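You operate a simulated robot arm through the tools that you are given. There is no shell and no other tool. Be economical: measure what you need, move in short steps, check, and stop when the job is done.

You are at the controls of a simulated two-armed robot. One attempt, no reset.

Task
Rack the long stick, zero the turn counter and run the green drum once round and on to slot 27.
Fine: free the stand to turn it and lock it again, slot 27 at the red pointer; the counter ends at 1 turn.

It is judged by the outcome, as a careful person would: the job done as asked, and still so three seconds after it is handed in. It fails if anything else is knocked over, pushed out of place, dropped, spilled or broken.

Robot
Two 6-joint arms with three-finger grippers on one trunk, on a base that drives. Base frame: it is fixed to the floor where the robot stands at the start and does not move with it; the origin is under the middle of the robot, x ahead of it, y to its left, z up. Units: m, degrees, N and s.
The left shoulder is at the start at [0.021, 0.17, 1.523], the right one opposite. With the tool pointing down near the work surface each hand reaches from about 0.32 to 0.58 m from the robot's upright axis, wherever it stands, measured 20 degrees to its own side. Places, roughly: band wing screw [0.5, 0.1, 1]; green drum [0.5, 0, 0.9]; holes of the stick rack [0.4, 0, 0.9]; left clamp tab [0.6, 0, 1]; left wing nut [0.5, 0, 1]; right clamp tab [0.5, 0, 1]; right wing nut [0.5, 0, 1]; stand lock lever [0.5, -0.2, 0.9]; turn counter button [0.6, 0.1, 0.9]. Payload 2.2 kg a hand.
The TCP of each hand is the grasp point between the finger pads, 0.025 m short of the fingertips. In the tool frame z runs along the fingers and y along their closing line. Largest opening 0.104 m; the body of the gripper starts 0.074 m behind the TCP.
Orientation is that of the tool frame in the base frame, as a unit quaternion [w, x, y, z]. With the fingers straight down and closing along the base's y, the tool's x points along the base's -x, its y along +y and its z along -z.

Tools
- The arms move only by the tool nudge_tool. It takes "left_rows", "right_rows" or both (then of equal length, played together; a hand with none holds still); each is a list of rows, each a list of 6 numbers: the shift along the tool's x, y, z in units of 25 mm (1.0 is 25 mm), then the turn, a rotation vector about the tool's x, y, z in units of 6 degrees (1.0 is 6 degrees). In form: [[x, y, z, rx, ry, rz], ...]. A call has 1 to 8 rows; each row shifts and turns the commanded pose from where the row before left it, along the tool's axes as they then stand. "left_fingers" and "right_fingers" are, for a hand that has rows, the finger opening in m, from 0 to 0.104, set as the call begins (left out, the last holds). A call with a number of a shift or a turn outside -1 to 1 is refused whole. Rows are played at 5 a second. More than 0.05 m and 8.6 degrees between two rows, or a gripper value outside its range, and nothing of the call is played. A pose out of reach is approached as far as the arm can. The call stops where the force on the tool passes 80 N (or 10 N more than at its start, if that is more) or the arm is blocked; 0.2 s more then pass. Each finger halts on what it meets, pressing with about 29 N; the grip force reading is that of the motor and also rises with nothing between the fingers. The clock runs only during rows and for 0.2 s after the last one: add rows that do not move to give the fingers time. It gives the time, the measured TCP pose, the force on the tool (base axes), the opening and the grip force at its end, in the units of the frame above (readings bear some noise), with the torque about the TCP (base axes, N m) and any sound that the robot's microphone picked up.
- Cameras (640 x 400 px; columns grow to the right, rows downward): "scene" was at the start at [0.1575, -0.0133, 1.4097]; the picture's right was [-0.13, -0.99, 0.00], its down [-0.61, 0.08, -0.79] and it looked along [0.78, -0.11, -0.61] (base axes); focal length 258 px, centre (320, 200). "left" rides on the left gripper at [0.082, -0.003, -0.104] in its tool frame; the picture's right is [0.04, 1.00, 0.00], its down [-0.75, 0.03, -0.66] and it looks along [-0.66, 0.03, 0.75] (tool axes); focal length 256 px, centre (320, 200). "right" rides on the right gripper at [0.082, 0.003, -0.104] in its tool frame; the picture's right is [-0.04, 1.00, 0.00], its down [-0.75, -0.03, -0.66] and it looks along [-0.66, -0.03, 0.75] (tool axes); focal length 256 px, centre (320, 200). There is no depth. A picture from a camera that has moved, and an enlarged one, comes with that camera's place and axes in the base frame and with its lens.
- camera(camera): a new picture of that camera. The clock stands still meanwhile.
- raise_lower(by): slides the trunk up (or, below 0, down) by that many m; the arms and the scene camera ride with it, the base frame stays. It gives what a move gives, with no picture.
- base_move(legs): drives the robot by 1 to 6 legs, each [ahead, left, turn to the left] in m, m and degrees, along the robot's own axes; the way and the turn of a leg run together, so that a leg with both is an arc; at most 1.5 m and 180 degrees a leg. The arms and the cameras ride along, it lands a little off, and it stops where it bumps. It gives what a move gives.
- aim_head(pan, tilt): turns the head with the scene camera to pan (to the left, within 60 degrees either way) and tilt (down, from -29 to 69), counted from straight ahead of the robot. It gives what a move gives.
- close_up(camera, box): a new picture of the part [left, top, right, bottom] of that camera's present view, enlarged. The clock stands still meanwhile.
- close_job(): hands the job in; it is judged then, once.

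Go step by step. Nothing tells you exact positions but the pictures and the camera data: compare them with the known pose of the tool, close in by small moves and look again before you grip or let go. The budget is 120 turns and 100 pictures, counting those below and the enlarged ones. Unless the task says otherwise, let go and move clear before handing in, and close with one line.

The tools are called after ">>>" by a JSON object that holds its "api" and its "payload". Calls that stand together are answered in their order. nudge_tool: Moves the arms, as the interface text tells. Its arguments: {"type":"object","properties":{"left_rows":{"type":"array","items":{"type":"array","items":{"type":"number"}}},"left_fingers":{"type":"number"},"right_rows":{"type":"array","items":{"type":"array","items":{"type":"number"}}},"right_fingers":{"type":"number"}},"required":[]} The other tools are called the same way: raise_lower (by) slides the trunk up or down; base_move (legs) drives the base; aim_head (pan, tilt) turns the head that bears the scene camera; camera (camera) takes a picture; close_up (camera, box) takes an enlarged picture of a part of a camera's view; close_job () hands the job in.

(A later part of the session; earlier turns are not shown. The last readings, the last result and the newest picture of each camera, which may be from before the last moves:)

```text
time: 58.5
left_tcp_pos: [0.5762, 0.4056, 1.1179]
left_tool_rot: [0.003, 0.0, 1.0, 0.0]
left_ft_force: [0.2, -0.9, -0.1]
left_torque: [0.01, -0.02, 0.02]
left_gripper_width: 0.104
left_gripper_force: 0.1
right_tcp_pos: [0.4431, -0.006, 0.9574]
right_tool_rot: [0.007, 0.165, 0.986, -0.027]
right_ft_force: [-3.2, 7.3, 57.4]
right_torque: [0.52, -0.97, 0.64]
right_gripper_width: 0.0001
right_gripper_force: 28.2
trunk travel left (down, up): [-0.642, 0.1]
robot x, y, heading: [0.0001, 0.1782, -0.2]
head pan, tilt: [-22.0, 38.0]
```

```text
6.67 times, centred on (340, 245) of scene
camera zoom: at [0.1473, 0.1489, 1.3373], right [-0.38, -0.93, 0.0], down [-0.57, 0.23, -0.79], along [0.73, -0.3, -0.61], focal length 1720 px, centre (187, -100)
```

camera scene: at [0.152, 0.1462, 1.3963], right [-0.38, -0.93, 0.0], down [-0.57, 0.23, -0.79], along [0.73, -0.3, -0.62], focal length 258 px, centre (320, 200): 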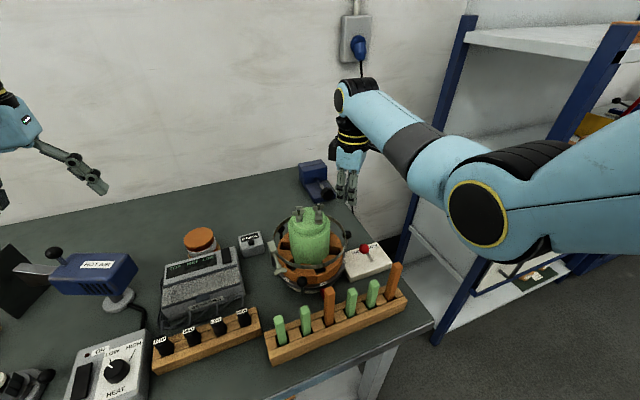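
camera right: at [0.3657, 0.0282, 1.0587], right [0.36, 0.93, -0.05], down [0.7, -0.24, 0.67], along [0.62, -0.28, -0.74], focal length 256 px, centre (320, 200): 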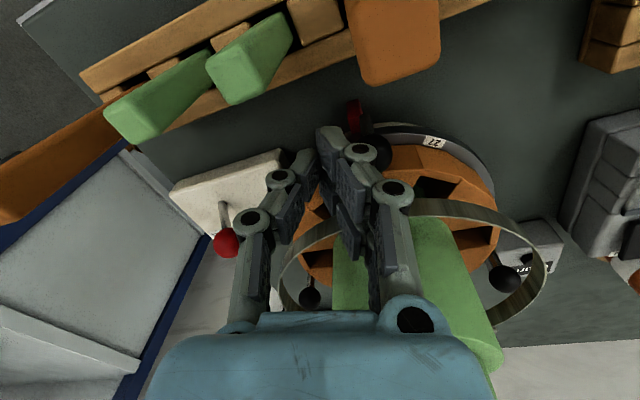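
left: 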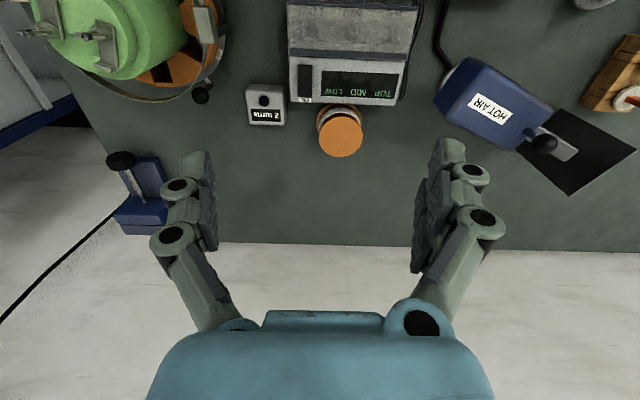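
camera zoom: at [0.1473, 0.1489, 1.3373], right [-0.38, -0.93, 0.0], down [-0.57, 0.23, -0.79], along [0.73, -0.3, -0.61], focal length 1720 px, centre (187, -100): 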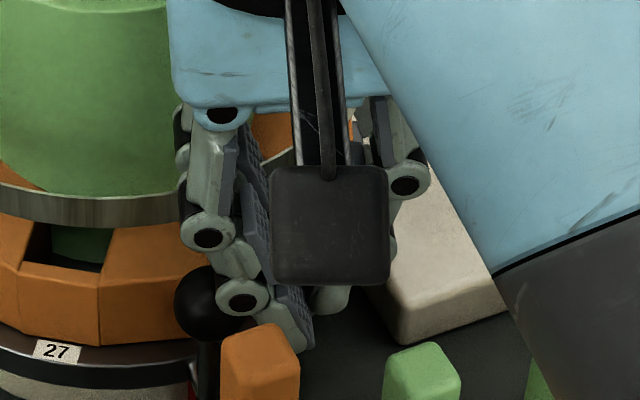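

I'll lift the hand straight up to unload and recheck.

>>> {"api": "nudge_tool", "payload": {"right_rows": [[0, -0.1, -0.4, 0, 0, 0], [0, 0, -0.8, 0, 0, 0], [0, 0, -0.8, 0, 0, 0], [0, 0, 0, 0, 0, 0]]}}

>>> {"api": "camera", "payload": {"camera": "scene"}}

```text
time: 59.7
left_tcp_pos: [0.5799, 0.4018, 1.1164]
left_tool_rot: [0.003, 0.0, 1.0, 0.0]
left_ft_force: [-0.6, 0.5, -0.1]
left_torque: [-0.02, 0.0, 0.04]
left_gripper_width: 0.1043
left_gripper_force: 0.0
right_tcp_pos: [0.4384, -0.0208, 0.9965]
right_tool_rot: [-0.003, 0.167, 0.985, -0.04]
right_ft_force: [-0.4, -0.4, 0.3]
right_torque: [0.05, 0.01, 0.0]
right_gripper_width: 0.0
right_gripper_force: 28.8
trunk travel left (down, up): [-0.642, 0.1]
robot x, y, heading: [-0.0007, 0.1776, -0.2]
head pan, tilt: [-22.0, 38.0]
stopped in row 4 (right hand): the arm was blocked; the commanded pose is now the measured one
```

```text
34 pictures are left
camera scene: at [0.1521, 0.1461, 1.3362], right [-0.38, -0.93, 0.0], down [-0.57, 0.23, -0.79], along [0.73, -0.3, -0.62], focal length 258 px, centre (320, 200)
```

scene: 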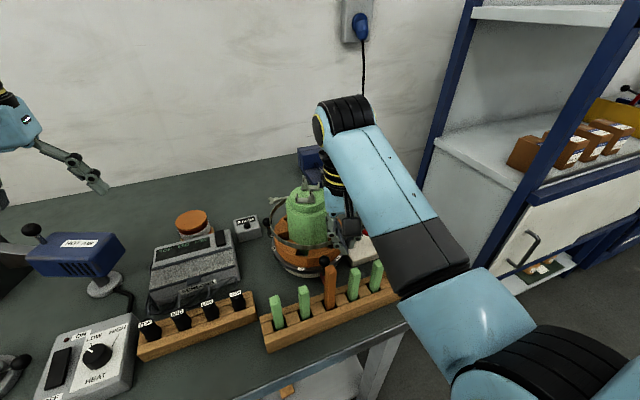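

The arm was folded too tightly to move on; the drum itself has turned about 98°. I'll raise the trunk, back the base 5 cm for room, square the wrist and approach again behind the same knob.

>>> {"api": "raise_lower", "payload": {"by": 0.07}}

>>> {"api": "base_move", "payload": {"legs": [[-0.05, 0, 0]]}}

>>> {"api": "nudge_tool", "payload": {"right_rows": [[0, 0, 0, -0.154, -0.025, -0.974], [0, 0, 0, -0.154, -0.025, -0.974], [0, 0, 0, -0.154, -0.025, -0.974], [0, 0, 0, -0.154, -0.025, -0.974], [0, 0, 0, -0.154, -0.025, -0.974], [-0.757, -0.093, 0, 0, 0, 0], [-0.757, -0.093, 0, 0, 0, 0], [-0.757, -0.093, 0, 0, 0, 0]]}}

>>> {"api": "raise_lower", "payload": {"by": -0.06}}

>>> {"api": "close_up", "payload": {"camera": "scene", "box": [220, 180, 420, 305]}}

```text
time: 60.8
left_tcp_pos: [0.5802, 0.4023, 1.1855]
left_tool_rot: [0.002, 0.0, 1.0, 0.0]
left_ft_force: [0.1, -0.4, 0.0]
left_torque: [0.0, -0.01, 0.04]
left_gripper_width: 0.1041
left_gripper_force: 0.0
right_tcp_pos: [0.4381, -0.0209, 1.0654]
right_tool_rot: [-0.004, 0.167, 0.985, -0.039]
right_ft_force: [0.8, -0.2, 0.0]
right_torque: [0.0, 0.03, -0.03]
right_gripper_width: 0.0
right_gripper_force: 28.6
trunk travel left (down, up): [-0.712, 0.03]
robot x, y, heading: [0.0005, 0.1816, -0.3]
head pan, tilt: [-22.0, 38.0]
```

```text
time: 61.7
left_tcp_pos: [0.5292, 0.402, 1.1866]
left_tool_rot: [0.001, 0.001, 1.0, 0.0]
left_ft_force: [-0.6, 0.0, 0.0]
left_torque: [0.0, -0.04, -0.03]
left_gripper_width: 0.1039
left_gripper_force: 0.0
right_tcp_pos: [0.3866, -0.0193, 1.0671]
right_tool_rot: [-0.003, 0.166, 0.985, -0.039]
right_ft_force: [-0.3, 0.4, 0.2]
right_torque: [0.02, -0.03, 0.04]
right_gripper_width: 0.0001
right_gripper_force: 28.3
trunk travel left (down, up): [-0.712, 0.03]
robot x, y, heading: [-0.0514, 0.1846, 0.0]
head pan, tilt: [-22.0, 38.0]
```

```text
time: 63.5
left_tcp_pos: [0.531, 0.4012, 1.1853]
left_tool_rot: [0.0, 0.001, 1.0, 0.0]
left_ft_force: [0.0, -0.5, -0.3]
left_torque: [0.02, 0.03, -0.02]
left_gripper_width: 0.1041
left_gripper_force: 0.1
right_tcp_pos: [0.4438, -0.0178, 1.0654]
right_tool_rot: [-0.001, -0.087, 0.996, 0.001]
right_ft_force: [0.3, -0.5, 0.3]
right_torque: [0.01, -0.01, -0.01]
right_gripper_width: 0.0
right_gripper_force: 28.8
trunk travel left (down, up): [-0.712, 0.03]
robot x, y, heading: [-0.0528, 0.1828, 0.1]
head pan, tilt: [-22.0, 38.0]
```

```text
time: 64.5
left_tcp_pos: [0.5291, 0.4015, 1.1264]
left_tool_rot: [0.002, 0.001, 1.0, 0.001]
left_ft_force: [-0.4, -0.4, -0.3]
left_torque: [0.0, 0.0, -0.04]
left_gripper_width: 0.1041
left_gripper_force: 0.0
right_tcp_pos: [0.4448, -0.0174, 1.0045]
right_tool_rot: [0.001, -0.088, 0.996, 0.002]
right_ft_force: [0.4, -0.5, 0.0]
right_torque: [-0.03, 0.0, 0.0]
right_gripper_width: 0.0
right_gripper_force: 28.5
trunk travel left (down, up): [-0.652, 0.09]
robot x, y, heading: [-0.0497, 0.1775, 0.2]
head pan, tilt: [-22.0, 38.0]
```

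```text
3.20 times, centred on (320, 242) of scene
camera zoom: at [0.1017, 0.1464, 1.3463], right [-0.38, -0.93, 0.0], down [-0.57, 0.23, -0.79], along [0.73, -0.3, -0.62], focal length 826 px, centre (320, 64)
```

zoom: 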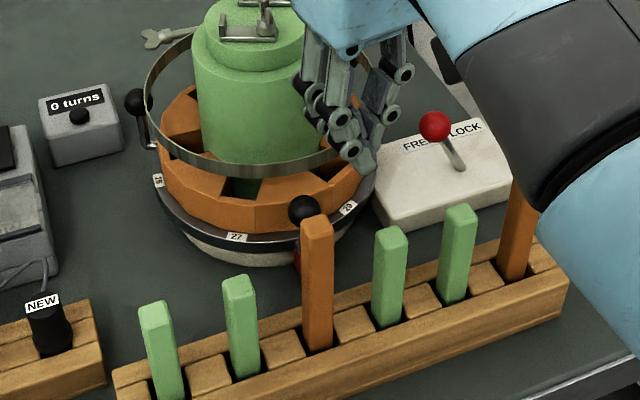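

The knob is at about 176°. I'll descend behind it and push on.

>>> {"api": "nudge_tool", "payload": {"right_rows": [[0, -0.4, 0.9, 0, 0, 0], [0, 0, 0.95, 0, 0, 0], [0.07, 0.41, 0, 0, 0, 1], [0.07, 0.41, 0, 0, 0, 1], [0.07, 0.41, 0, 0, 0, 1], [0.07, 0.41, 0, 0, 0, 1], [0.07, 0.41, 0, 0, 0, 1], [0.07, 0.41, 0, 0, 0, 1]]}}

>>> {"api": "nudge_tool", "payload": {"right_rows": [[0.07, 0.41, 0, 0, 0, 1], [0.07, 0.41, 0, 0, 0, 1], [0, 0, 0, 0, 0, 0]]}}

>>> {"api": "close_up", "payload": {"camera": "scene", "box": [220, 180, 420, 305]}}

```text
time: 66.3
left_tcp_pos: [0.5287, 0.4019, 1.126]
left_tool_rot: [0.001, 0.001, 1.0, 0.001]
left_ft_force: [0.3, 1.1, 0.8]
left_torque: [-0.01, -0.03, 0.02]
left_gripper_width: 0.1042
left_gripper_force: 0.1
right_tcp_pos: [0.4383, 0.0212, 0.9574]
right_tool_rot: [0.0, 0.231, 0.973, -0.01]
right_ft_force: [-6.6, 1.2, 11.1]
right_torque: [0.07, -0.06, 0.11]
right_gripper_width: 0.0
right_gripper_force: 28.6
trunk travel left (down, up): [-0.652, 0.09]
robot x, y, heading: [-0.0521, 0.1795, -0.1]
head pan, tilt: [-22.0, 38.0]
```

```text
time: 67.3
left_tcp_pos: [0.5287, 0.402, 1.1259]
left_tool_rot: [0.002, 0.001, 1.0, 0.0]
left_ft_force: [0.4, 0.2, 0.7]
left_torque: [-0.01, -0.01, -0.01]
left_gripper_width: 0.1042
left_gripper_force: 0.1
right_tcp_pos: [0.4497, 0.021, 0.9571]
right_tool_rot: [0.011, 0.336, 0.942, -0.02]
right_ft_force: [-6.7, 0.8, 10.7]
right_torque: [0.01, 0.06, 0.0]
right_gripper_width: 0.0
right_gripper_force: 27.4
trunk travel left (down, up): [-0.652, 0.09]
robot x, y, heading: [-0.0516, 0.1822, -0.2]
head pan, tilt: [-22.0, 38.0]
stopped in row 3 (right hand): the arm was blocked; the commanded pose is now the measured one
```

```text
3.20 times, centred on (320, 242) of scene
camera zoom: at [0.1007, 0.1468, 1.3463], right [-0.38, -0.93, 0.0], down [-0.57, 0.23, -0.79], along [0.73, -0.3, -0.61], focal length 826 px, centre (320, 64)
```

zoom: 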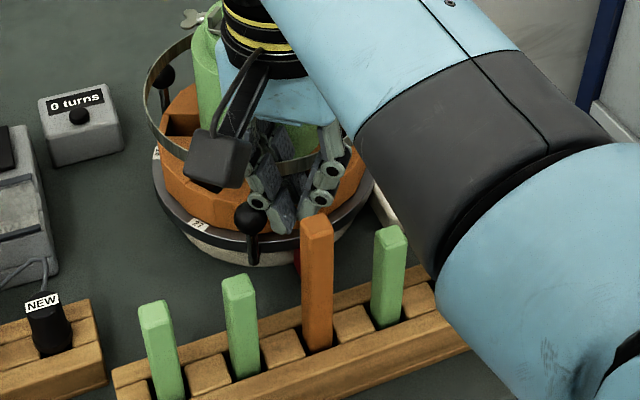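

The limit is the clockwise wrist turn. The drum has now turned about 116°, so I'll lift, bring the wrist back to straight and finish this sweep without yawing.

>>> {"api": "nudge_tool", "payload": {"right_rows": [[0, -0.2, -0.4, -0.056, 0.031, -0.5], [0, 0, -0.6, -0.056, 0.031, -0.936], [0, 0, -0.7, -0.056, 0.031, -1], [0, 0, 0, -0.056, 0.031, -1], [0, 0, 0, -0.056, 0.031, -1], [0, 0, 0, -0.056, 0.031, -1], [0, 0, 0, -0.056, 0.031, -1]]}}

```text
time: 68.9
left_tcp_pos: [0.5307, 0.4023, 1.1258]
left_tool_rot: [0.002, 0.001, 1.0, 0.0]
left_ft_force: [-0.3, 0.2, 0.6]
left_torque: [0.03, -0.01, -0.02]
left_gripper_width: 0.1039
left_gripper_force: 0.0
right_tcp_pos: [0.4475, 0.0214, 1.0001]
right_tool_rot: [-0.002, 0.004, 1.0, 0.003]
right_ft_force: [0.4, 0.8, 0.3]
right_torque: [0.04, 0.03, 0.0]
right_gripper_width: 0.0
right_gripper_force: 28.5
trunk travel left (down, up): [-0.652, 0.09]
robot x, y, heading: [-0.0499, 0.1792, -0.1]
head pan, tilt: [-22.0, 38.0]
```

>>> {"api": "nudge_tool", "payload": {"right_rows": [[0.2, -0.42, 0, 0, 0, 0], [0, 0, 0.9, 0, 0, 0], [0, 0, 0.8, 0, 0, 0], [-0.016, 0.41, 0, 0, 0, 0], [-0.056, 0.41, 0, 0, 0, 0], [-0.1, 0.4, 0, 0, 0, 0], [-0.14, 0.384, 0, 0, 0, 0], [-0.116, 0.25, 0, 0, 0, 0]]}}

>>> {"api": "close_up", "payload": {"camera": "scene", "box": [220, 180, 420, 305]}}

```text
time: 70.7
left_tcp_pos: [0.5234, 0.4047, 1.1284]
left_tool_rot: [0.004, 0.001, 1.0, 0.0]
left_ft_force: [0.0, 0.5, 0.1]
left_torque: [-0.02, 0.01, 0.02]
left_gripper_width: 0.1041
left_gripper_force: 0.1
right_tcp_pos: [0.4482, 0.034, 0.956]
right_tool_rot: [0.001, 0.014, 1.0, -0.017]
right_ft_force: [-28.2, 8.6, 48.1]
right_torque: [0.54, -0.31, 0.3]
right_gripper_width: 0.0002
right_gripper_force: 27.7
trunk travel left (down, up): [-0.652, 0.09]
robot x, y, heading: [-0.0476, 0.1808, -0.1]
head pan, tilt: [-22.0, 38.0]
```

```text
3.20 times, centred on (320, 242) of scene
camera zoom: at [0.0944, 0.1487, 1.3475], right [-0.38, -0.93, 0.0], down [-0.57, 0.23, -0.79], along [0.73, -0.3, -0.61], focal length 826 px, centre (320, 64)
```

zoom: 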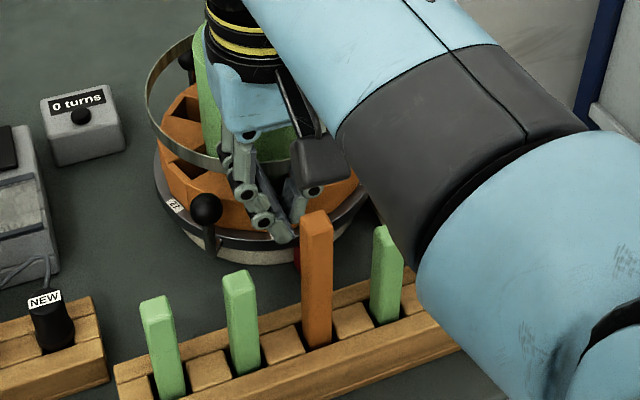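

This knob is now at about 138°, with the drum turned about 132°. I'll lift, shift the base a little left and forward, and swing the hand round behind the next knob, which is now on the right.

>>> {"api": "nudge_tool", "payload": {"right_rows": [[0.1, -0.3, -0.5, 0, 0, 0], [0, 0, -0.9, 0, 0, 0], [0, 0, -1, 0, 0, 0], [0, 0, -0.9, 0, 0, 0]]}}

>>> {"api": "base_move", "payload": {"legs": [[0.02, 0, 0], [0, 0.04, 0]]}}

>>> {"api": "nudge_tool", "payload": {"right_rows": [[0, -0.943, 0, 0, 0, -1], [0.099, -0.938, 0, 0, 0, -1], [0.196, -0.922, 0, 0, 0, -1], [0.291, -0.897, 0, 0, 0, -1], [0.384, -0.861, 0, 0, 0, -1], [0.4715, -0.817, 0, 0, 0, -1], [0.554, -0.763, 0, 0, 0, -1]]}}

>>> {"api": "nudge_tool", "payload": {"right_rows": [[-0.421, -0.379, 0, 0, 0, -1], [-0.379, -0.421, 0, 0, 0, -1], [-0.333, -0.458, 0, 0, 0, -1], [-0.283, -0.49, 0, 0, 0, -1], [-0.23, -0.517, 0, 0, 0, -1], [-0.175, -0.538, 0, 0, 0, -1], [-0.118, -0.554, 0, 0, 0, -1]]}}

>>> {"api": "camera", "payload": {"camera": "right"}}

```text
time: 71.9
left_tcp_pos: [0.5304, 0.4017, 1.1255]
left_tool_rot: [0.001, 0.0, 1.0, 0.0]
left_ft_force: [-0.1, -0.4, -0.8]
left_torque: [-0.05, 0.02, 0.04]
left_gripper_width: 0.1039
left_gripper_force: 0.1
right_tcp_pos: [0.4516, 0.0128, 1.0322]
right_tool_rot: [-0.003, 0.018, 1.0, -0.025]
right_ft_force: [-0.3, 0.2, 0.1]
right_torque: [0.03, 0.02, 0.02]
right_gripper_width: 0.0
right_gripper_force: 28.4
trunk travel left (down, up): [-0.652, 0.09]
robot x, y, heading: [-0.0452, 0.1828, -0.2]
head pan, tilt: [-22.0, 38.0]
stopped in row 4 (right hand): the arm was blocked; the commanded pose is now the measured one
```

```text
time: 73.2
left_tcp_pos: [0.5504, 0.442, 1.126]
left_tool_rot: [0.001, 0.001, 1.0, 0.0]
left_ft_force: [-0.5, 0.3, -0.4]
left_torque: [-0.06, -0.01, -0.01]
left_gripper_width: 0.1037
left_gripper_force: 0.1
right_tcp_pos: [0.4694, 0.0545, 1.0336]
right_tool_rot: [-0.004, 0.018, 1.0, -0.025]
right_ft_force: [0.1, 0.0, 0.7]
right_torque: [-0.03, 0.01, 0.01]
right_gripper_width: 0.0
right_gripper_force: 28.5
trunk travel left (down, up): [-0.652, 0.09]
robot x, y, heading: [-0.028, 0.2209, -0.1]
head pan, tilt: [-22.0, 38.0]
```

```text
time: 74.8
left_tcp_pos: [0.5516, 0.4419, 1.1256]
left_tool_rot: [0.002, 0.001, 1.0, 0.0]
left_ft_force: [0.3, -0.1, 0.8]
left_torque: [0.01, 0.02, -0.02]
left_gripper_width: 0.1039
left_gripper_force: 0.1
right_tcp_pos: [0.4644, -0.1112, 1.0401]
right_tool_rot: [-0.012, -0.342, 0.939, -0.021]
right_ft_force: [-0.5, -0.4, 0.4]
right_torque: [0.02, 0.01, -0.03]
right_gripper_width: 0.0001
right_gripper_force: 28.6
trunk travel left (down, up): [-0.652, 0.09]
robot x, y, heading: [-0.0294, 0.2223, -0.3]
head pan, tilt: [-22.0, 38.0]
```

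```text
time: 76.4
left_tcp_pos: [0.551, 0.4412, 1.125]
left_tool_rot: [0.002, 0.001, 1.0, 0.0]
left_ft_force: [0.1, 0.1, -0.6]
left_torque: [0.03, 0.01, -0.01]
left_gripper_width: 0.1039
left_gripper_force: 0.1
right_tcp_pos: [0.5625, -0.1142, 1.0393]
right_tool_rot: [-0.02, -0.656, 0.755, -0.016]
right_ft_force: [0.4, -0.2, -1.2]
right_torque: [-0.01, 0.01, 0.01]
right_gripper_width: 0.0001
right_gripper_force: 28.4
trunk travel left (down, up): [-0.652, 0.09]
robot x, y, heading: [-0.0303, 0.2199, -0.2]
head pan, tilt: [-22.0, 38.0]
```

```text
30 pictures are left
camera right: at [0.5489, -0.191, 1.1469], right [-0.98, 0.18, 0.0], down [0.14, 0.77, 0.62], along [0.11, 0.61, -0.79], focal length 256 px, centre (320, 200)
```

right: 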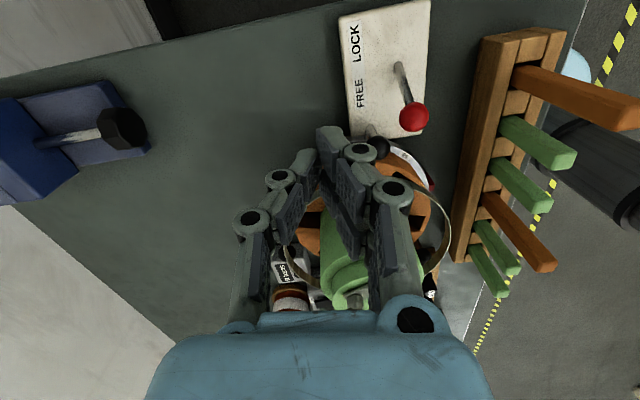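

The next knob is at about 256°. I'll level the hand, descend behind it, and push.

>>> {"api": "nudge_tool", "payload": {"right_rows": [[-1, 0.08, 0, 0, -0.49, 0], [0, 0, 0.82, 0, 0, 0], [0, 0, 0.82, 0, 0, 0], [0, 0, 0.82, 0, 0, 0], [0, 0, 0.82, 0, 0, 0], [0.06, 0.4, 0, 0, 0, 0], [0.017, 0.41, 0, 0, 0, 0], [-0.03, 0.417, 0, 0, 0, 1]]}}

```text
time: 78.2
left_tcp_pos: [0.5495, 0.4409, 1.1266]
left_tool_rot: [0.001, 0.001, 1.0, 0.0]
left_ft_force: [0.1, 0.5, -0.5]
left_torque: [-0.02, 0.0, -0.02]
left_gripper_width: 0.1041
left_gripper_force: 0.1
right_tcp_pos: [0.533, -0.0857, 0.9575]
right_tool_rot: [0.0, -0.615, 0.788, 0.002]
right_ft_force: [0.3, 0.0, 0.1]
right_torque: [-0.04, -0.06, 0.0]
right_gripper_width: 0.0003
right_gripper_force: 28.3
trunk travel left (down, up): [-0.652, 0.09]
robot x, y, heading: [-0.0294, 0.2212, -0.2]
head pan, tilt: [-22.0, 38.0]
```

>>> {"api": "nudge_tool", "payload": {"right_rows": [[0.02, 0.41, 0, 0, 0, 1], [0.02, 0.41, 0, 0, 0, 1], [0.05, 0.41, 0, 0, 0, 1], [0.05, 0.41, 0, 0, 0, 1], [0.06, 0.41, 0, 0, 0, 1], [0.06, 0.41, 0, 0, 0, 1], [0.06, 0.41, 0, 0, 0, 1], [0.06, 0.41, 0, 0, 0, 1]]}}

>>> {"api": "close_up", "payload": {"camera": "scene", "box": [220, 180, 420, 305]}}

```text
time: 80.0
left_tcp_pos: [0.5494, 0.4423, 1.126]
left_tool_rot: [0.002, 0.002, 1.0, 0.0]
left_ft_force: [0.1, -0.9, -0.3]
left_torque: [-0.02, 0.01, -0.01]
left_gripper_width: 0.1041
left_gripper_force: 0.1
right_tcp_pos: [0.4624, -0.0477, 0.9581]
right_tool_rot: [-0.001, -0.24, 0.971, 0.001]
right_ft_force: [0.6, -0.7, 9.1]
right_torque: [0.13, -0.16, 0.01]
right_gripper_width: 0.0001
right_gripper_force: 28.5
trunk travel left (down, up): [-0.652, 0.09]
robot x, y, heading: [-0.0311, 0.2174, -0.1]
head pan, tilt: [-22.0, 38.0]
```

```text
3.20 times, centred on (320, 242) of scene
camera zoom: at [0.1211, 0.1861, 1.3464], right [-0.38, -0.93, 0.0], down [-0.57, 0.23, -0.79], along [0.73, -0.3, -0.62], focal length 826 px, centre (320, 64)
```

zoom: 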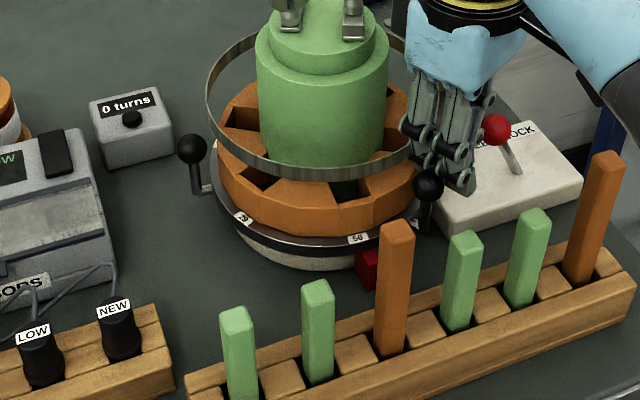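

Good: this sweep has reached past the lever. The knuckle grazes the band top, so I'll go 5 mm further out and 3 mm up and continue.

>>> {"api": "nudge_tool", "payload": {"right_rows": [[0.2, 0.41, -0.12, 0, 0, 1], [0.1, 0.42, 0, 0, 0, 1], [0.07, 0.42, 0, 0, 0, 1], [0.07, 0.42, 0, 0, 0, 1], [0.052, 0.424, 0, 0, 0, 0], [0.0075, 0.427, 0, 0, 0, 0]]}}

>>> {"api": "nudge_tool", "payload": {"right_rows": [[-0.037, 0.425, 0, 0, 0, 0], [-0.081, 0.419, 0, 0, 0, 0], [-0.125, 0.408, 0, 0, 0, 0], [-0.167, 0.393, 0, 0, 0, 0]]}}

>>> {"api": "close_up", "payload": {"camera": "scene", "box": [220, 180, 420, 305]}}

```text
time: 81.4
left_tcp_pos: [0.5496, 0.4413, 1.1259]
left_tool_rot: [0.001, 0.001, 1.0, 0.0]
left_ft_force: [0.6, 0.4, 0.0]
left_torque: [-0.03, 0.0, -0.04]
left_gripper_width: 0.104
left_gripper_force: 0.1
right_tcp_pos: [0.4371, 0.008, 0.9617]
right_tool_rot: [0.0, -0.034, 0.999, 0.001]
right_ft_force: [0.5, 0.1, -0.1]
right_torque: [-0.02, 0.02, -0.03]
right_gripper_width: 0.0001
right_gripper_force: 28.3
trunk travel left (down, up): [-0.652, 0.09]
robot x, y, heading: [-0.0293, 0.2247, -0.3]
head pan, tilt: [-22.0, 38.0]
```

```text
time: 82.4
left_tcp_pos: [0.5501, 0.4417, 1.1261]
left_tool_rot: [0.001, 0.001, 1.0, 0.0]
left_ft_force: [0.1, 0.2, 0.0]
left_torque: [0.0, 0.02, 0.01]
left_gripper_width: 0.1038
left_gripper_force: 0.0
right_tcp_pos: [0.4432, 0.0499, 0.9596]
right_tool_rot: [-0.002, -0.034, 0.999, 0.0]
right_ft_force: [-0.7, 0.3, 0.2]
right_torque: [-0.01, 0.0, 0.03]
right_gripper_width: 0.0
right_gripper_force: 28.1
trunk travel left (down, up): [-0.652, 0.09]
robot x, y, heading: [-0.0296, 0.2207, -0.2]
head pan, tilt: [-22.0, 38.0]
```

```text
3.20 times, centred on (320, 242) of scene
camera zoom: at [0.122, 0.1863, 1.3462], right [-0.38, -0.93, 0.0], down [-0.57, 0.23, -0.79], along [0.73, -0.3, -0.62], focal length 826 px, centre (320, 64)
```

zoom: 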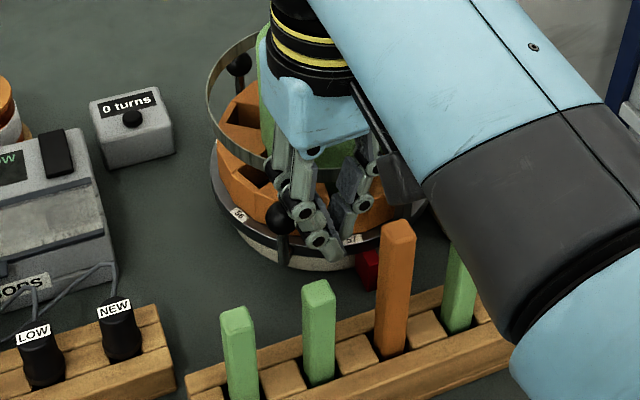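

The drum has turned about 251° and this knob is at 139°. I'll lift and swing back to the next knob on the right, which should be at about 259°.

>>> {"api": "nudge_tool", "payload": {"right_rows": [[0.1, -0.3, -0.8, 0, 0, 0], [0, -0.3, -0.9, 0, 0, 0], [0, -0.2, -0.9, 0, 0, 0], [0, -0.2, -0.6, 0, 0, 0]]}}

>>> {"api": "nudge_tool", "payload": {"right_rows": [[0.059, -0.7, 0, 0, 0, -1], [0.146, -0.7, 0, 0, 0, -1], [0.2, -0.7, 0, 0, 0, -1], [0.27, -0.66, 0, 0, 0, -1], [0.34, -0.64, 0, 0, 0, -1], [0.4, -0.59, 0, 0, 0, -1], [0.46, -0.55, 0, 0, 0, -1]]}}

>>> {"api": "nudge_tool", "payload": {"right_rows": [[-0.4765, -0.4935, 0, 0, 0, -1], [-0.422, -0.5406, 0, 0, 0, -1], [-0.3635, -0.5818, 0, 0, 0, -1], [-0.3007, -0.6166, 0, 0, 0, -1], [-0.2346, -0.6446, 0, 0, 0, -1], [-0.166, -0.6656, 0, 0, 0, -1], [-0.0955, -0.679, 0, 0, 0, 0], [0, 0, 0, 0, 0, 0]]}}

>>> {"api": "camera", "payload": {"camera": "right"}}

```text
time: 83.4
left_tcp_pos: [0.5508, 0.4405, 1.1256]
left_tool_rot: [0.002, 0.001, 1.0, 0.0]
left_ft_force: [-0.7, -0.5, -0.2]
left_torque: [0.01, 0.0, 0.0]
left_gripper_width: 0.1041
left_gripper_force: 0.1
right_tcp_pos: [0.4414, 0.0261, 1.04]
right_tool_rot: [-0.001, -0.034, 0.999, 0.001]
right_ft_force: [-0.1, 0.3, -0.1]
right_torque: [0.02, 0.02, 0.0]
right_gripper_width: 0.0
right_gripper_force: 28.8
trunk travel left (down, up): [-0.652, 0.09]
robot x, y, heading: [-0.0302, 0.2195, -0.0]
head pan, tilt: [-22.0, 38.0]
```

```text
time: 85.0
left_tcp_pos: [0.5501, 0.4412, 1.1264]
left_tool_rot: [0.002, 0.001, 1.0, 0.001]
left_ft_force: [0.1, 1.0, 0.3]
left_torque: [0.01, 0.01, 0.03]
left_gripper_width: 0.1041
left_gripper_force: 0.0
right_tcp_pos: [0.4428, -0.1031, 1.0382]
right_tool_rot: [0.0, -0.392, 0.92, 0.001]
right_ft_force: [-0.3, -0.4, 0.7]
right_torque: [0.01, 0.0, -0.01]
right_gripper_width: 0.0
right_gripper_force: 28.4
trunk travel left (down, up): [-0.652, 0.09]
robot x, y, heading: [-0.0291, 0.2192, -0.0]
head pan, tilt: [-22.0, 38.0]
```

```text
time: 86.8
left_tcp_pos: [0.5499, 0.4404, 1.1262]
left_tool_rot: [0.001, 0.001, 1.0, 0.0]
left_ft_force: [0.2, 0.1, -0.2]
left_torque: [-0.01, -0.02, 0.01]
left_gripper_width: 0.1039
left_gripper_force: 0.1
right_tcp_pos: [0.5615, -0.1002, 1.0399]
right_tool_rot: [0.0, -0.656, 0.755, 0.001]
right_ft_force: [0.6, 0.7, 0.2]
right_torque: [0.02, -0.04, 0.03]
right_gripper_width: 0.0
right_gripper_force: 28.5
trunk travel left (down, up): [-0.652, 0.09]
robot x, y, heading: [-0.0295, 0.2195, 0.0]
head pan, tilt: [-22.0, 38.0]
```

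```text
27 pictures are left
camera right: at [0.5473, -0.181, 1.1433], right [-0.98, 0.18, 0.0], down [0.14, 0.74, 0.66], along [0.12, 0.65, -0.75], focal length 256 px, centre (320, 200)
```

right: 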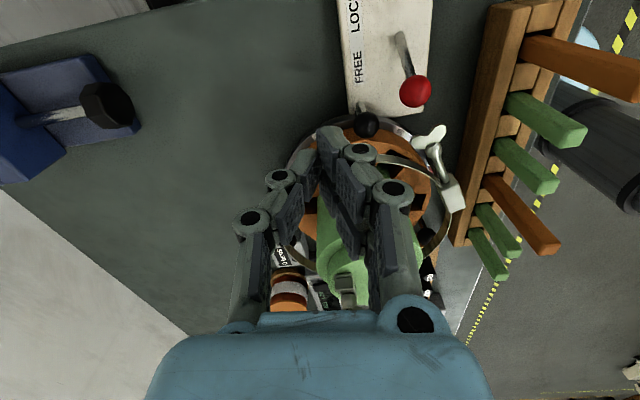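

The knob is at about 261° with the wing screw safely past the lever. I'll descend behind the knob and push.

>>> {"api": "nudge_tool", "payload": {"right_rows": [[-0.6, -0.3, 0, 0, 0, 0], [0, 0, 0.8, 0, 0, 0], [0, 0, 0.8, 0, 0, 0], [0, 0, 0.8, 0, 0, 0], [0, 0, 0.75, 0, 0, 0], [0.1, 0.386, 0, 0, 0, 0], [0.06, 0.4, 0, 0, 0, 0], [0.03, 0.41, 0, 0, 0, 0]]}}

>>> {"api": "nudge_tool", "payload": {"right_rows": [[0.02, 0.41, 0, 0, 0, 1], [0.02, 0.41, 0, 0, 0, 1], [0.03, 0.41, 0, 0, 0, 1], [0.05, 0.41, 0, 0, 0, 1]]}}

```text
time: 88.6
left_tcp_pos: [0.5492, 0.4419, 1.1255]
left_tool_rot: [0.001, 0.001, 1.0, 0.0]
left_ft_force: [-0.5, 0.2, 0.1]
left_torque: [-0.03, -0.03, -0.02]
left_gripper_width: 0.1037
left_gripper_force: 0.0
right_tcp_pos: [0.5398, -0.0874, 0.9609]
right_tool_rot: [0.0, -0.655, 0.755, 0.002]
right_ft_force: [0.0, 0.1, 0.1]
right_torque: [-0.01, -0.02, -0.01]
right_gripper_width: 0.0
right_gripper_force: 28.3
trunk travel left (down, up): [-0.652, 0.09]
robot x, y, heading: [-0.0299, 0.2211, -0.3]
head pan, tilt: [-22.0, 38.0]
```

```text
time: 89.6
left_tcp_pos: [0.5484, 0.4435, 1.126]
left_tool_rot: [0.002, 0.001, 1.0, -0.001]
left_ft_force: [-0.8, 0.3, 0.7]
left_torque: [-0.09, -0.07, 0.0]
left_gripper_width: 0.1041
left_gripper_force: 0.1
right_tcp_pos: [0.4972, -0.0759, 0.9581]
right_tool_rot: [-0.003, -0.483, 0.876, 0.004]
right_ft_force: [-0.9, 1.9, -0.1]
right_torque: [-0.1, -0.03, 0.0]
right_gripper_width: 0.0
right_gripper_force: 28.4
trunk travel left (down, up): [-0.652, 0.09]
robot x, y, heading: [-0.0293, 0.2201, -0.1]
head pan, tilt: [-22.0, 38.0]
```

>>> {"api": "nudge_tool", "payload": {"right_rows": [[0.03, 0.41, 0, 0, 0, 1], [0.03, 0.41, 0, 0, 0, 1], [0.03, 0.41, 0, 0, 0, 1], [0.1, 0.42, -0.05, 0, 0, 1], [0.1, 0.42, -0.05, 0, 0, 1], [0.1, 0.42, 0, 0, 0, 1], [0.03, 0.425, 0, 0, 0, 1], [0.03, 0.425, 0, 0, 0, 1]]}}

>>> {"api": "close_up", "payload": {"camera": "scene", "box": [220, 180, 420, 305]}}

```text
time: 91.4
left_tcp_pos: [0.5499, 0.4423, 1.126]
left_tool_rot: [0.002, 0.001, 1.0, 0.0]
left_ft_force: [0.3, 0.4, -0.7]
left_torque: [0.02, 0.0, 0.0]
left_gripper_width: 0.1041
left_gripper_force: 0.1
right_tcp_pos: [0.4427, -0.0202, 0.9646]
right_tool_rot: [-0.001, -0.086, 0.996, 0.002]
right_ft_force: [0.2, 0.1, 0.5]
right_torque: [0.0, -0.01, 0.0]
right_gripper_width: 0.0001
right_gripper_force: 27.6
trunk travel left (down, up): [-0.652, 0.09]
robot x, y, heading: [-0.0306, 0.2216, -0.0]
head pan, tilt: [-22.0, 38.0]
```

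```text
3.20 times, centred on (320, 242) of scene
camera zoom: at [0.1217, 0.1861, 1.3463], right [-0.38, -0.93, 0.0], down [-0.57, 0.23, -0.79], along [0.73, -0.3, -0.62], focal length 826 px, centre (320, 64)
```

zoom: 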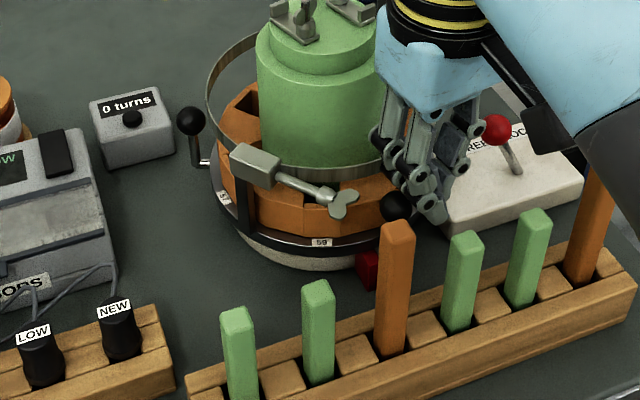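

>>> {"api": "nudge_tool", "payload": {"right_rows": [[0.04, 0.425, 0.15, 0, 0, 1], [0.04, 0.428, 0, 0, 0, 0], [0, 0.43, 0, 0, 0, 0], [-0.049, 0.427, 0, 0, 0, 0], [-0.093, 0.42, 0, 0, 0, 0], [-0.136, 0.408, 0, 0, 0, 0], [0, 0, 0, 0, 0, 0]]}}

>>> {"api": "close_up", "payload": {"camera": "scene", "box": [220, 180, 420, 305]}}

```text
time: 93.0
left_tcp_pos: [0.5497, 0.4421, 1.1263]
left_tool_rot: [0.001, 0.001, 1.0, 0.0]
left_ft_force: [0.4, 0.2, -0.2]
left_torque: [0.02, -0.02, 0.01]
left_gripper_width: 0.1039
left_gripper_force: 0.1
right_tcp_pos: [0.4421, 0.0432, 0.9599]
right_tool_rot: [-0.001, -0.034, 0.999, 0.001]
right_ft_force: [-0.9, -1.2, 0.6]
right_torque: [0.01, -0.03, -0.01]
right_gripper_width: 0.0
right_gripper_force: 28.6
trunk travel left (down, up): [-0.652, 0.09]
robot x, y, heading: [-0.0287, 0.2219, -0.1]
head pan, tilt: [-22.0, 38.0]
```

```text
3.20 times, centred on (320, 242) of scene
camera zoom: at [0.1217, 0.1856, 1.3463], right [-0.38, -0.93, 0.0], down [-0.57, 0.23, -0.79], along [0.73, -0.3, -0.62], focal length 826 px, centre (320, 64)
```

zoom: 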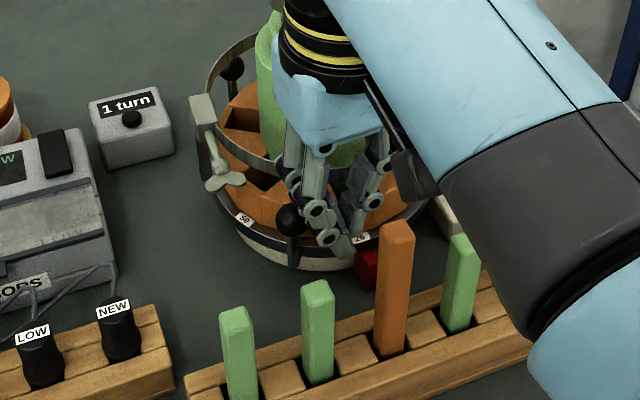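

The counter shows 1 turn and slot 26 is back near the pointer. One more partial push of about 55° is needed, using the next knob on the right.

>>> {"api": "nudge_tool", "payload": {"right_rows": [[0.1, -0.3, -0.8, 0, 0, 0], [0, -0.3, -0.9, 0, 0, 0], [0, -0.1, -0.9, 0, 0, 0], [0, -0.1, -0.6, 0, 0, 0]]}}

>>> {"api": "nudge_tool", "payload": {"right_rows": [[0.059, -0.7, 0, 0, 0, -1], [0.146, -0.7, 0, 0, 0, -1], [0.2, -0.7, 0, 0, 0, -1], [0.27, -0.66, 0, 0, 0, -1], [0.34, -0.64, 0, 0, 0, -1], [0.4, -0.59, 0, 0, 0, -1], [0.46, -0.55, 0, 0, 0, -1]]}}

>>> {"api": "nudge_tool", "payload": {"right_rows": [[-0.4765, -0.4935, 0, 0, 0, -1], [-0.422, -0.5406, 0, 0, 0, -1], [-0.3635, -0.5818, 0, 0, 0, -1], [-0.3007, -0.6166, 0, 0, 0, -1], [-0.2346, -0.6446, 0, 0, 0, -1], [-0.166, -0.6656, 0, 0, 0, -1], [-0.0955, -0.679, 0, 0, 0, 0], [0, 0, 0, 0, 0, 0]]}}

>>> {"api": "camera", "payload": {"camera": "right"}}

>>> {"api": "close_up", "payload": {"camera": "scene", "box": [250, 210, 350, 290]}}

```text
time: 94.0
left_tcp_pos: [0.5506, 0.4405, 1.1251]
left_tool_rot: [0.002, 0.001, 1.0, 0.0]
left_ft_force: [1.0, 0.6, 0.2]
left_torque: [-0.01, -0.01, 0.0]
left_gripper_width: 0.1042
left_gripper_force: 0.0
right_tcp_pos: [0.4412, 0.0218, 1.0385]
right_tool_rot: [-0.001, -0.033, 0.999, 0.0]
right_ft_force: [-0.4, 0.9, 0.1]
right_torque: [0.01, 0.0, -0.01]
right_gripper_width: 0.0001
right_gripper_force: 28.5
trunk travel left (down, up): [-0.652, 0.09]
robot x, y, heading: [-0.0286, 0.2223, -0.2]
head pan, tilt: [-22.0, 38.0]
```

```text
time: 95.6
left_tcp_pos: [0.5511, 0.44, 1.1264]
left_tool_rot: [0.002, 0.001, 1.0, 0.0]
left_ft_force: [-0.7, -0.6, 0.3]
left_torque: [-0.01, -0.02, 0.0]
left_gripper_width: 0.104
left_gripper_force: 0.0
right_tcp_pos: [0.4407, -0.1038, 1.0382]
right_tool_rot: [0.001, -0.39, 0.921, 0.002]
right_ft_force: [1.0, 1.0, -1.2]
right_torque: [0.02, -0.02, 0.01]
right_gripper_width: 0.0
right_gripper_force: 28.2
trunk travel left (down, up): [-0.652, 0.09]
robot x, y, heading: [-0.0324, 0.2207, -0.2]
head pan, tilt: [-22.0, 38.0]
```

```text
time: 97.4
left_tcp_pos: [0.5498, 0.4415, 1.127]
left_tool_rot: [0.001, 0.001, 1.0, 0.0]
left_ft_force: [0.2, 0.2, 0.3]
left_torque: [0.01, -0.04, 0.01]
left_gripper_width: 0.1041
left_gripper_force: 0.0
right_tcp_pos: [0.5627, -0.1024, 1.039]
right_tool_rot: [0.0, -0.656, 0.755, 0.001]
right_ft_force: [0.5, 0.1, -0.3]
right_torque: [0.0, 0.01, 0.01]
right_gripper_width: 0.0
right_gripper_force: 28.9
trunk travel left (down, up): [-0.652, 0.09]
robot x, y, heading: [-0.0309, 0.221, -0.4]
head pan, tilt: [-22.0, 38.0]
```

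```text
24 pictures are left
camera right: at [0.5475, -0.1846, 1.1431], right [-0.98, 0.18, 0.0], down [0.14, 0.74, 0.66], along [0.12, 0.65, -0.75], focal length 256 px, centre (320, 200)
```

right: 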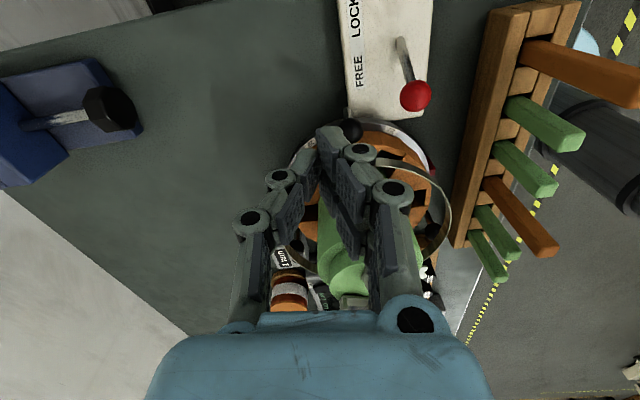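

```text
5.00 times, centred on (300, 250) of scene
camera zoom: at [0.1215, 0.1855, 1.3463], right [-0.38, -0.93, 0.0], down [-0.57, 0.23, -0.79], along [0.73, -0.3, -0.62], focal length 1290 px, centre (420, -50)
```

zoom: 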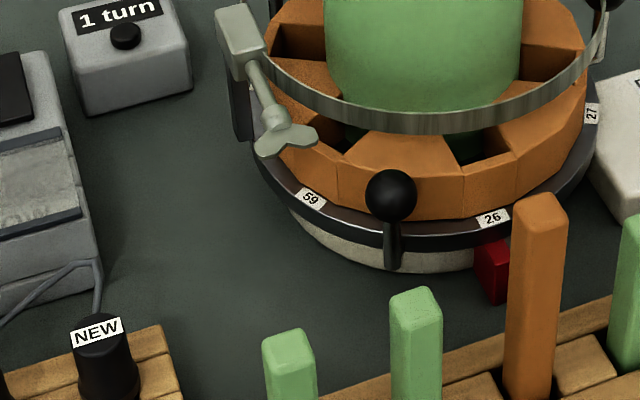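

The drum is at exactly one turn with the knob at 270°. I'll lower the trunk 4 cm for reach and set the fingers behind it.

>>> {"api": "raise_lower", "payload": {"by": -0.04}}

>>> {"api": "nudge_tool", "payload": {"right_rows": [[-0.5, -0.45, 0, 0, 0, 0], [-0.5, -0.45, 0, 0, 0, 0], [0, 0, 0.8, 0, 0, 0], [0, 0, 0.8, 0, 0, 0], [0, 0, 0, 0, 0, 0]]}}

>>> {"api": "camera", "payload": {"camera": "right"}}

```text
time: 98.2
left_tcp_pos: [0.5503, 0.4408, 1.0864]
left_tool_rot: [0.002, 0.001, 1.0, 0.0]
left_ft_force: [-0.3, -0.5, 0.4]
left_torque: [0.0, -0.05, -0.01]
left_gripper_width: 0.1041
left_gripper_force: 0.1
right_tcp_pos: [0.5614, -0.1025, 0.9992]
right_tool_rot: [0.0, -0.656, 0.755, 0.002]
right_ft_force: [-1.3, -0.4, -0.1]
right_torque: [0.02, -0.01, -0.03]
right_gripper_width: 0.0
right_gripper_force: 28.3
trunk travel left (down, up): [-0.612, 0.13]
robot x, y, heading: [-0.0293, 0.2238, -0.4]
head pan, tilt: [-22.0, 38.0]
```

```text
time: 99.4
left_tcp_pos: [0.5499, 0.4405, 1.0856]
left_tool_rot: [0.002, 0.001, 1.0, 0.0]
left_ft_force: [-0.5, -0.3, 0.8]
left_torque: [-0.03, 0.01, 0.0]
left_gripper_width: 0.1038
left_gripper_force: 0.1
right_tcp_pos: [0.5871, -0.0811, 0.9607]
right_tool_rot: [0.001, -0.655, 0.755, 0.001]
right_ft_force: [-0.1, 0.3, 0.0]
right_torque: [0.02, 0.0, -0.02]
right_gripper_width: 0.0001
right_gripper_force: 28.4
trunk travel left (down, up): [-0.612, 0.13]
robot x, y, heading: [-0.0268, 0.2209, -0.4]
head pan, tilt: [-22.0, 38.0]
```

```text
22 pictures are left
camera right: at [0.5736, -0.1623, 1.0635], right [-0.98, 0.18, 0.0], down [0.14, 0.74, 0.66], along [0.12, 0.65, -0.75], focal length 256 px, centre (320, 200)
```

right: 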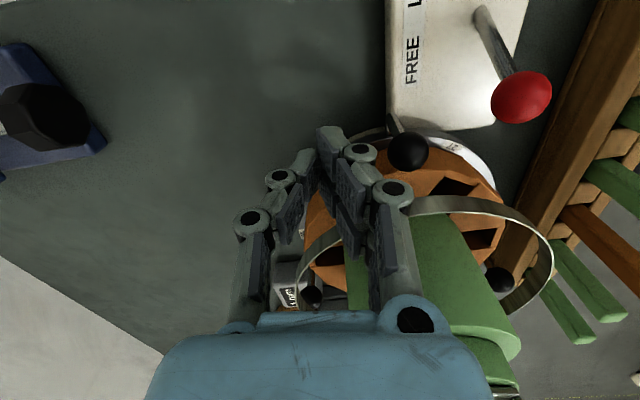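

>>> {"api": "nudge_tool", "payload": {"right_rows": [[0, 0, 0, 0, 0, -1], [0, 0, 0, 0, 0, -1], [0.1, 0.41, 0, 0, 0, 0], [0.07, 0.41, 0, 0, 0, 1], [0.06, 0.41, 0, 0, 0, 1], [0.04, 0.41, 0, 0, 0, 1], [0.03, 0.41, 0, 0, 0, 1], [0.02, 0.41, 0, 0, 0, 1]]}}

>>> {"api": "nudge_tool", "payload": {"right_rows": [[0.02, 0.41, 0, 0, 0, 1], [0.02, 0.41, 0, 0, 0, 1], [0.04, 0.41, 0, 0, 0, 1]]}}

>>> {"api": "close_up", "payload": {"camera": "scene", "box": [270, 200, 370, 280]}}

```text
time: 101.2
left_tcp_pos: [0.5498, 0.4422, 1.0864]
left_tool_rot: [0.002, 0.0, 1.0, 0.0]
left_ft_force: [-0.5, -0.5, -0.2]
left_torque: [0.01, -0.05, -0.01]
left_gripper_width: 0.1041
left_gripper_force: 0.0
right_tcp_pos: [0.5275, -0.0826, 0.9593]
right_tool_rot: [0.001, -0.529, 0.849, 0.001]
right_ft_force: [-0.4, 0.1, -0.1]
right_torque: [0.02, -0.03, 0.03]
right_gripper_width: 0.0
right_gripper_force: 28.7
trunk travel left (down, up): [-0.612, 0.13]
robot x, y, heading: [-0.0331, 0.2216, -0.1]
head pan, tilt: [-22.0, 38.0]
```

```text
time: 102.0
left_tcp_pos: [0.5498, 0.4421, 1.0863]
left_tool_rot: [0.002, 0.001, 1.0, 0.0]
left_ft_force: [0.6, -0.7, 0.0]
left_torque: [0.02, 0.04, -0.02]
left_gripper_width: 0.1041
left_gripper_force: 0.0
right_tcp_pos: [0.4982, -0.0672, 0.9597]
right_tool_rot: [0.0, -0.39, 0.921, 0.001]
right_ft_force: [-0.3, 0.2, 0.5]
right_torque: [-0.03, -0.01, 0.0]
right_gripper_width: 0.0
right_gripper_force: 28.4
trunk travel left (down, up): [-0.612, 0.13]
robot x, y, heading: [-0.0294, 0.2228, -0.4]
head pan, tilt: [-22.0, 38.0]
```

```text
5.00 times, centred on (320, 240) of scene
camera zoom: at [0.1217, 0.1859, 1.3062], right [-0.38, -0.93, 0.0], down [-0.57, 0.23, -0.79], along [0.73, -0.3, -0.62], focal length 1290 px, centre (320, 0)
```

zoom: 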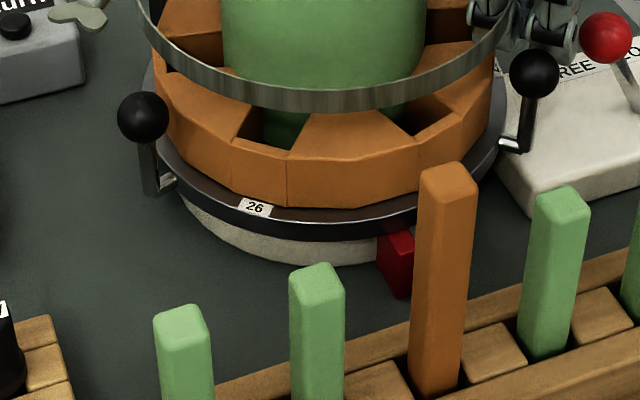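

Slot 27 is close. I'll do two more steps and then view the labels.

>>> {"api": "nudge_tool", "payload": {"right_rows": [[0.15, 0.4, 0, 0, 0, 1], [0.15, 0.4, 0, 0, 0, 1], [0, 0, 0, 0, 0, 0]]}}

>>> {"api": "camera", "payload": {"camera": "right"}}

>>> {"api": "close_up", "payload": {"camera": "scene", "box": [270, 200, 370, 280]}}

```text
time: 102.8
left_tcp_pos: [0.55, 0.4413, 1.0854]
left_tool_rot: [0.001, 0.001, 1.0, 0.0]
left_ft_force: [1.2, 0.1, -0.7]
left_torque: [-0.04, 0.0, 0.01]
left_gripper_width: 0.1041
left_gripper_force: 0.1
right_tcp_pos: [0.4808, -0.057, 0.9605]
right_tool_rot: [0.0, -0.29, 0.957, 0.002]
right_ft_force: [-0.5, 0.2, -1.0]
right_torque: [-0.02, -0.02, 0.0]
right_gripper_width: 0.0
right_gripper_force: 28.6
trunk travel left (down, up): [-0.612, 0.13]
robot x, y, heading: [-0.0312, 0.2193, 0.0]
head pan, tilt: [-22.0, 38.0]
```

```text
20 pictures are left
camera right: at [0.4116, -0.1008, 1.0638], right [-0.52, 0.85, 0.0], down [0.64, 0.39, 0.66], along [0.56, 0.35, -0.75], focal length 256 px, centre (320, 200)
```

right: 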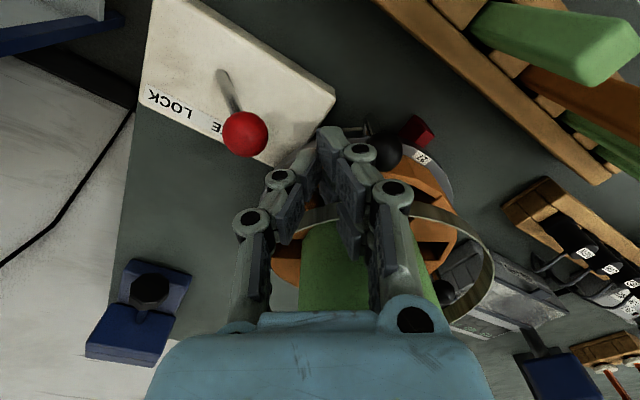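

```text
5.00 times, centred on (320, 240) of scene
camera zoom: at [0.1221, 0.1856, 1.3061], right [-0.38, -0.93, 0.0], down [-0.57, 0.23, -0.79], along [0.73, -0.3, -0.62], focal length 1290 px, centre (320, 0)
```

zoom: 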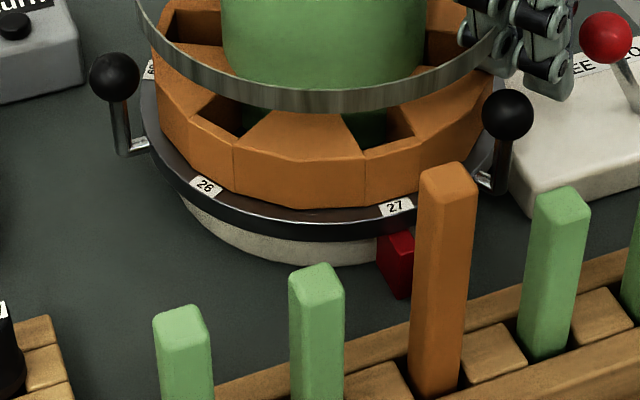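

Slot 27 now sits at the pointer. I'll zoom to judge the alignment finely.

>>> {"api": "close_up", "payload": {"camera": "scene", "box": [315, 225, 355, 265]}}

>>> {"api": "close_up", "payload": {"camera": "right", "box": [370, 90, 470, 190]}}

```text
10.00 times, centred on (335, 245) of scene
camera zoom: at [0.1221, 0.1856, 1.3061], right [-0.38, -0.93, 0.0], down [-0.57, 0.23, -0.79], along [0.73, -0.3, -0.62], focal length 2580 px, centre (170, -250)
```

zoom: 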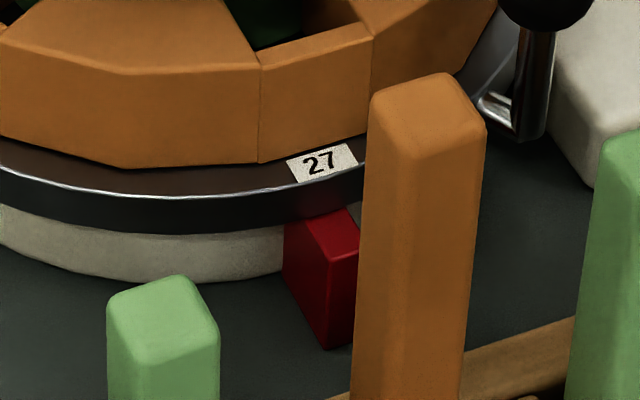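

```text
4.00 times, centred on (420, 140) of right
camera zoom: at [0.4116, -0.1008, 1.0638], right [-0.52, 0.85, 0.0], down [0.64, 0.39, 0.66], along [0.56, 0.35, -0.75], focal length 1024 px, centre (-80, 440)
```

zoom: 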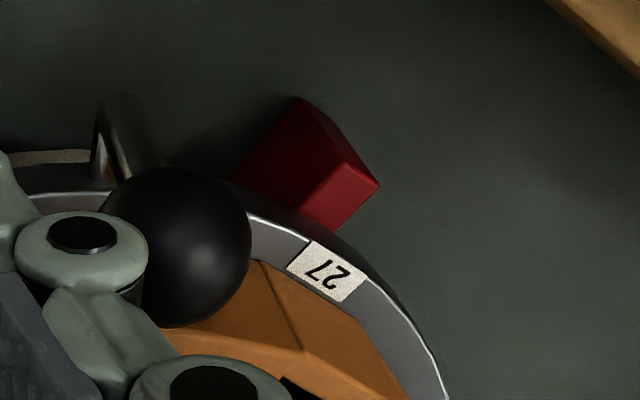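

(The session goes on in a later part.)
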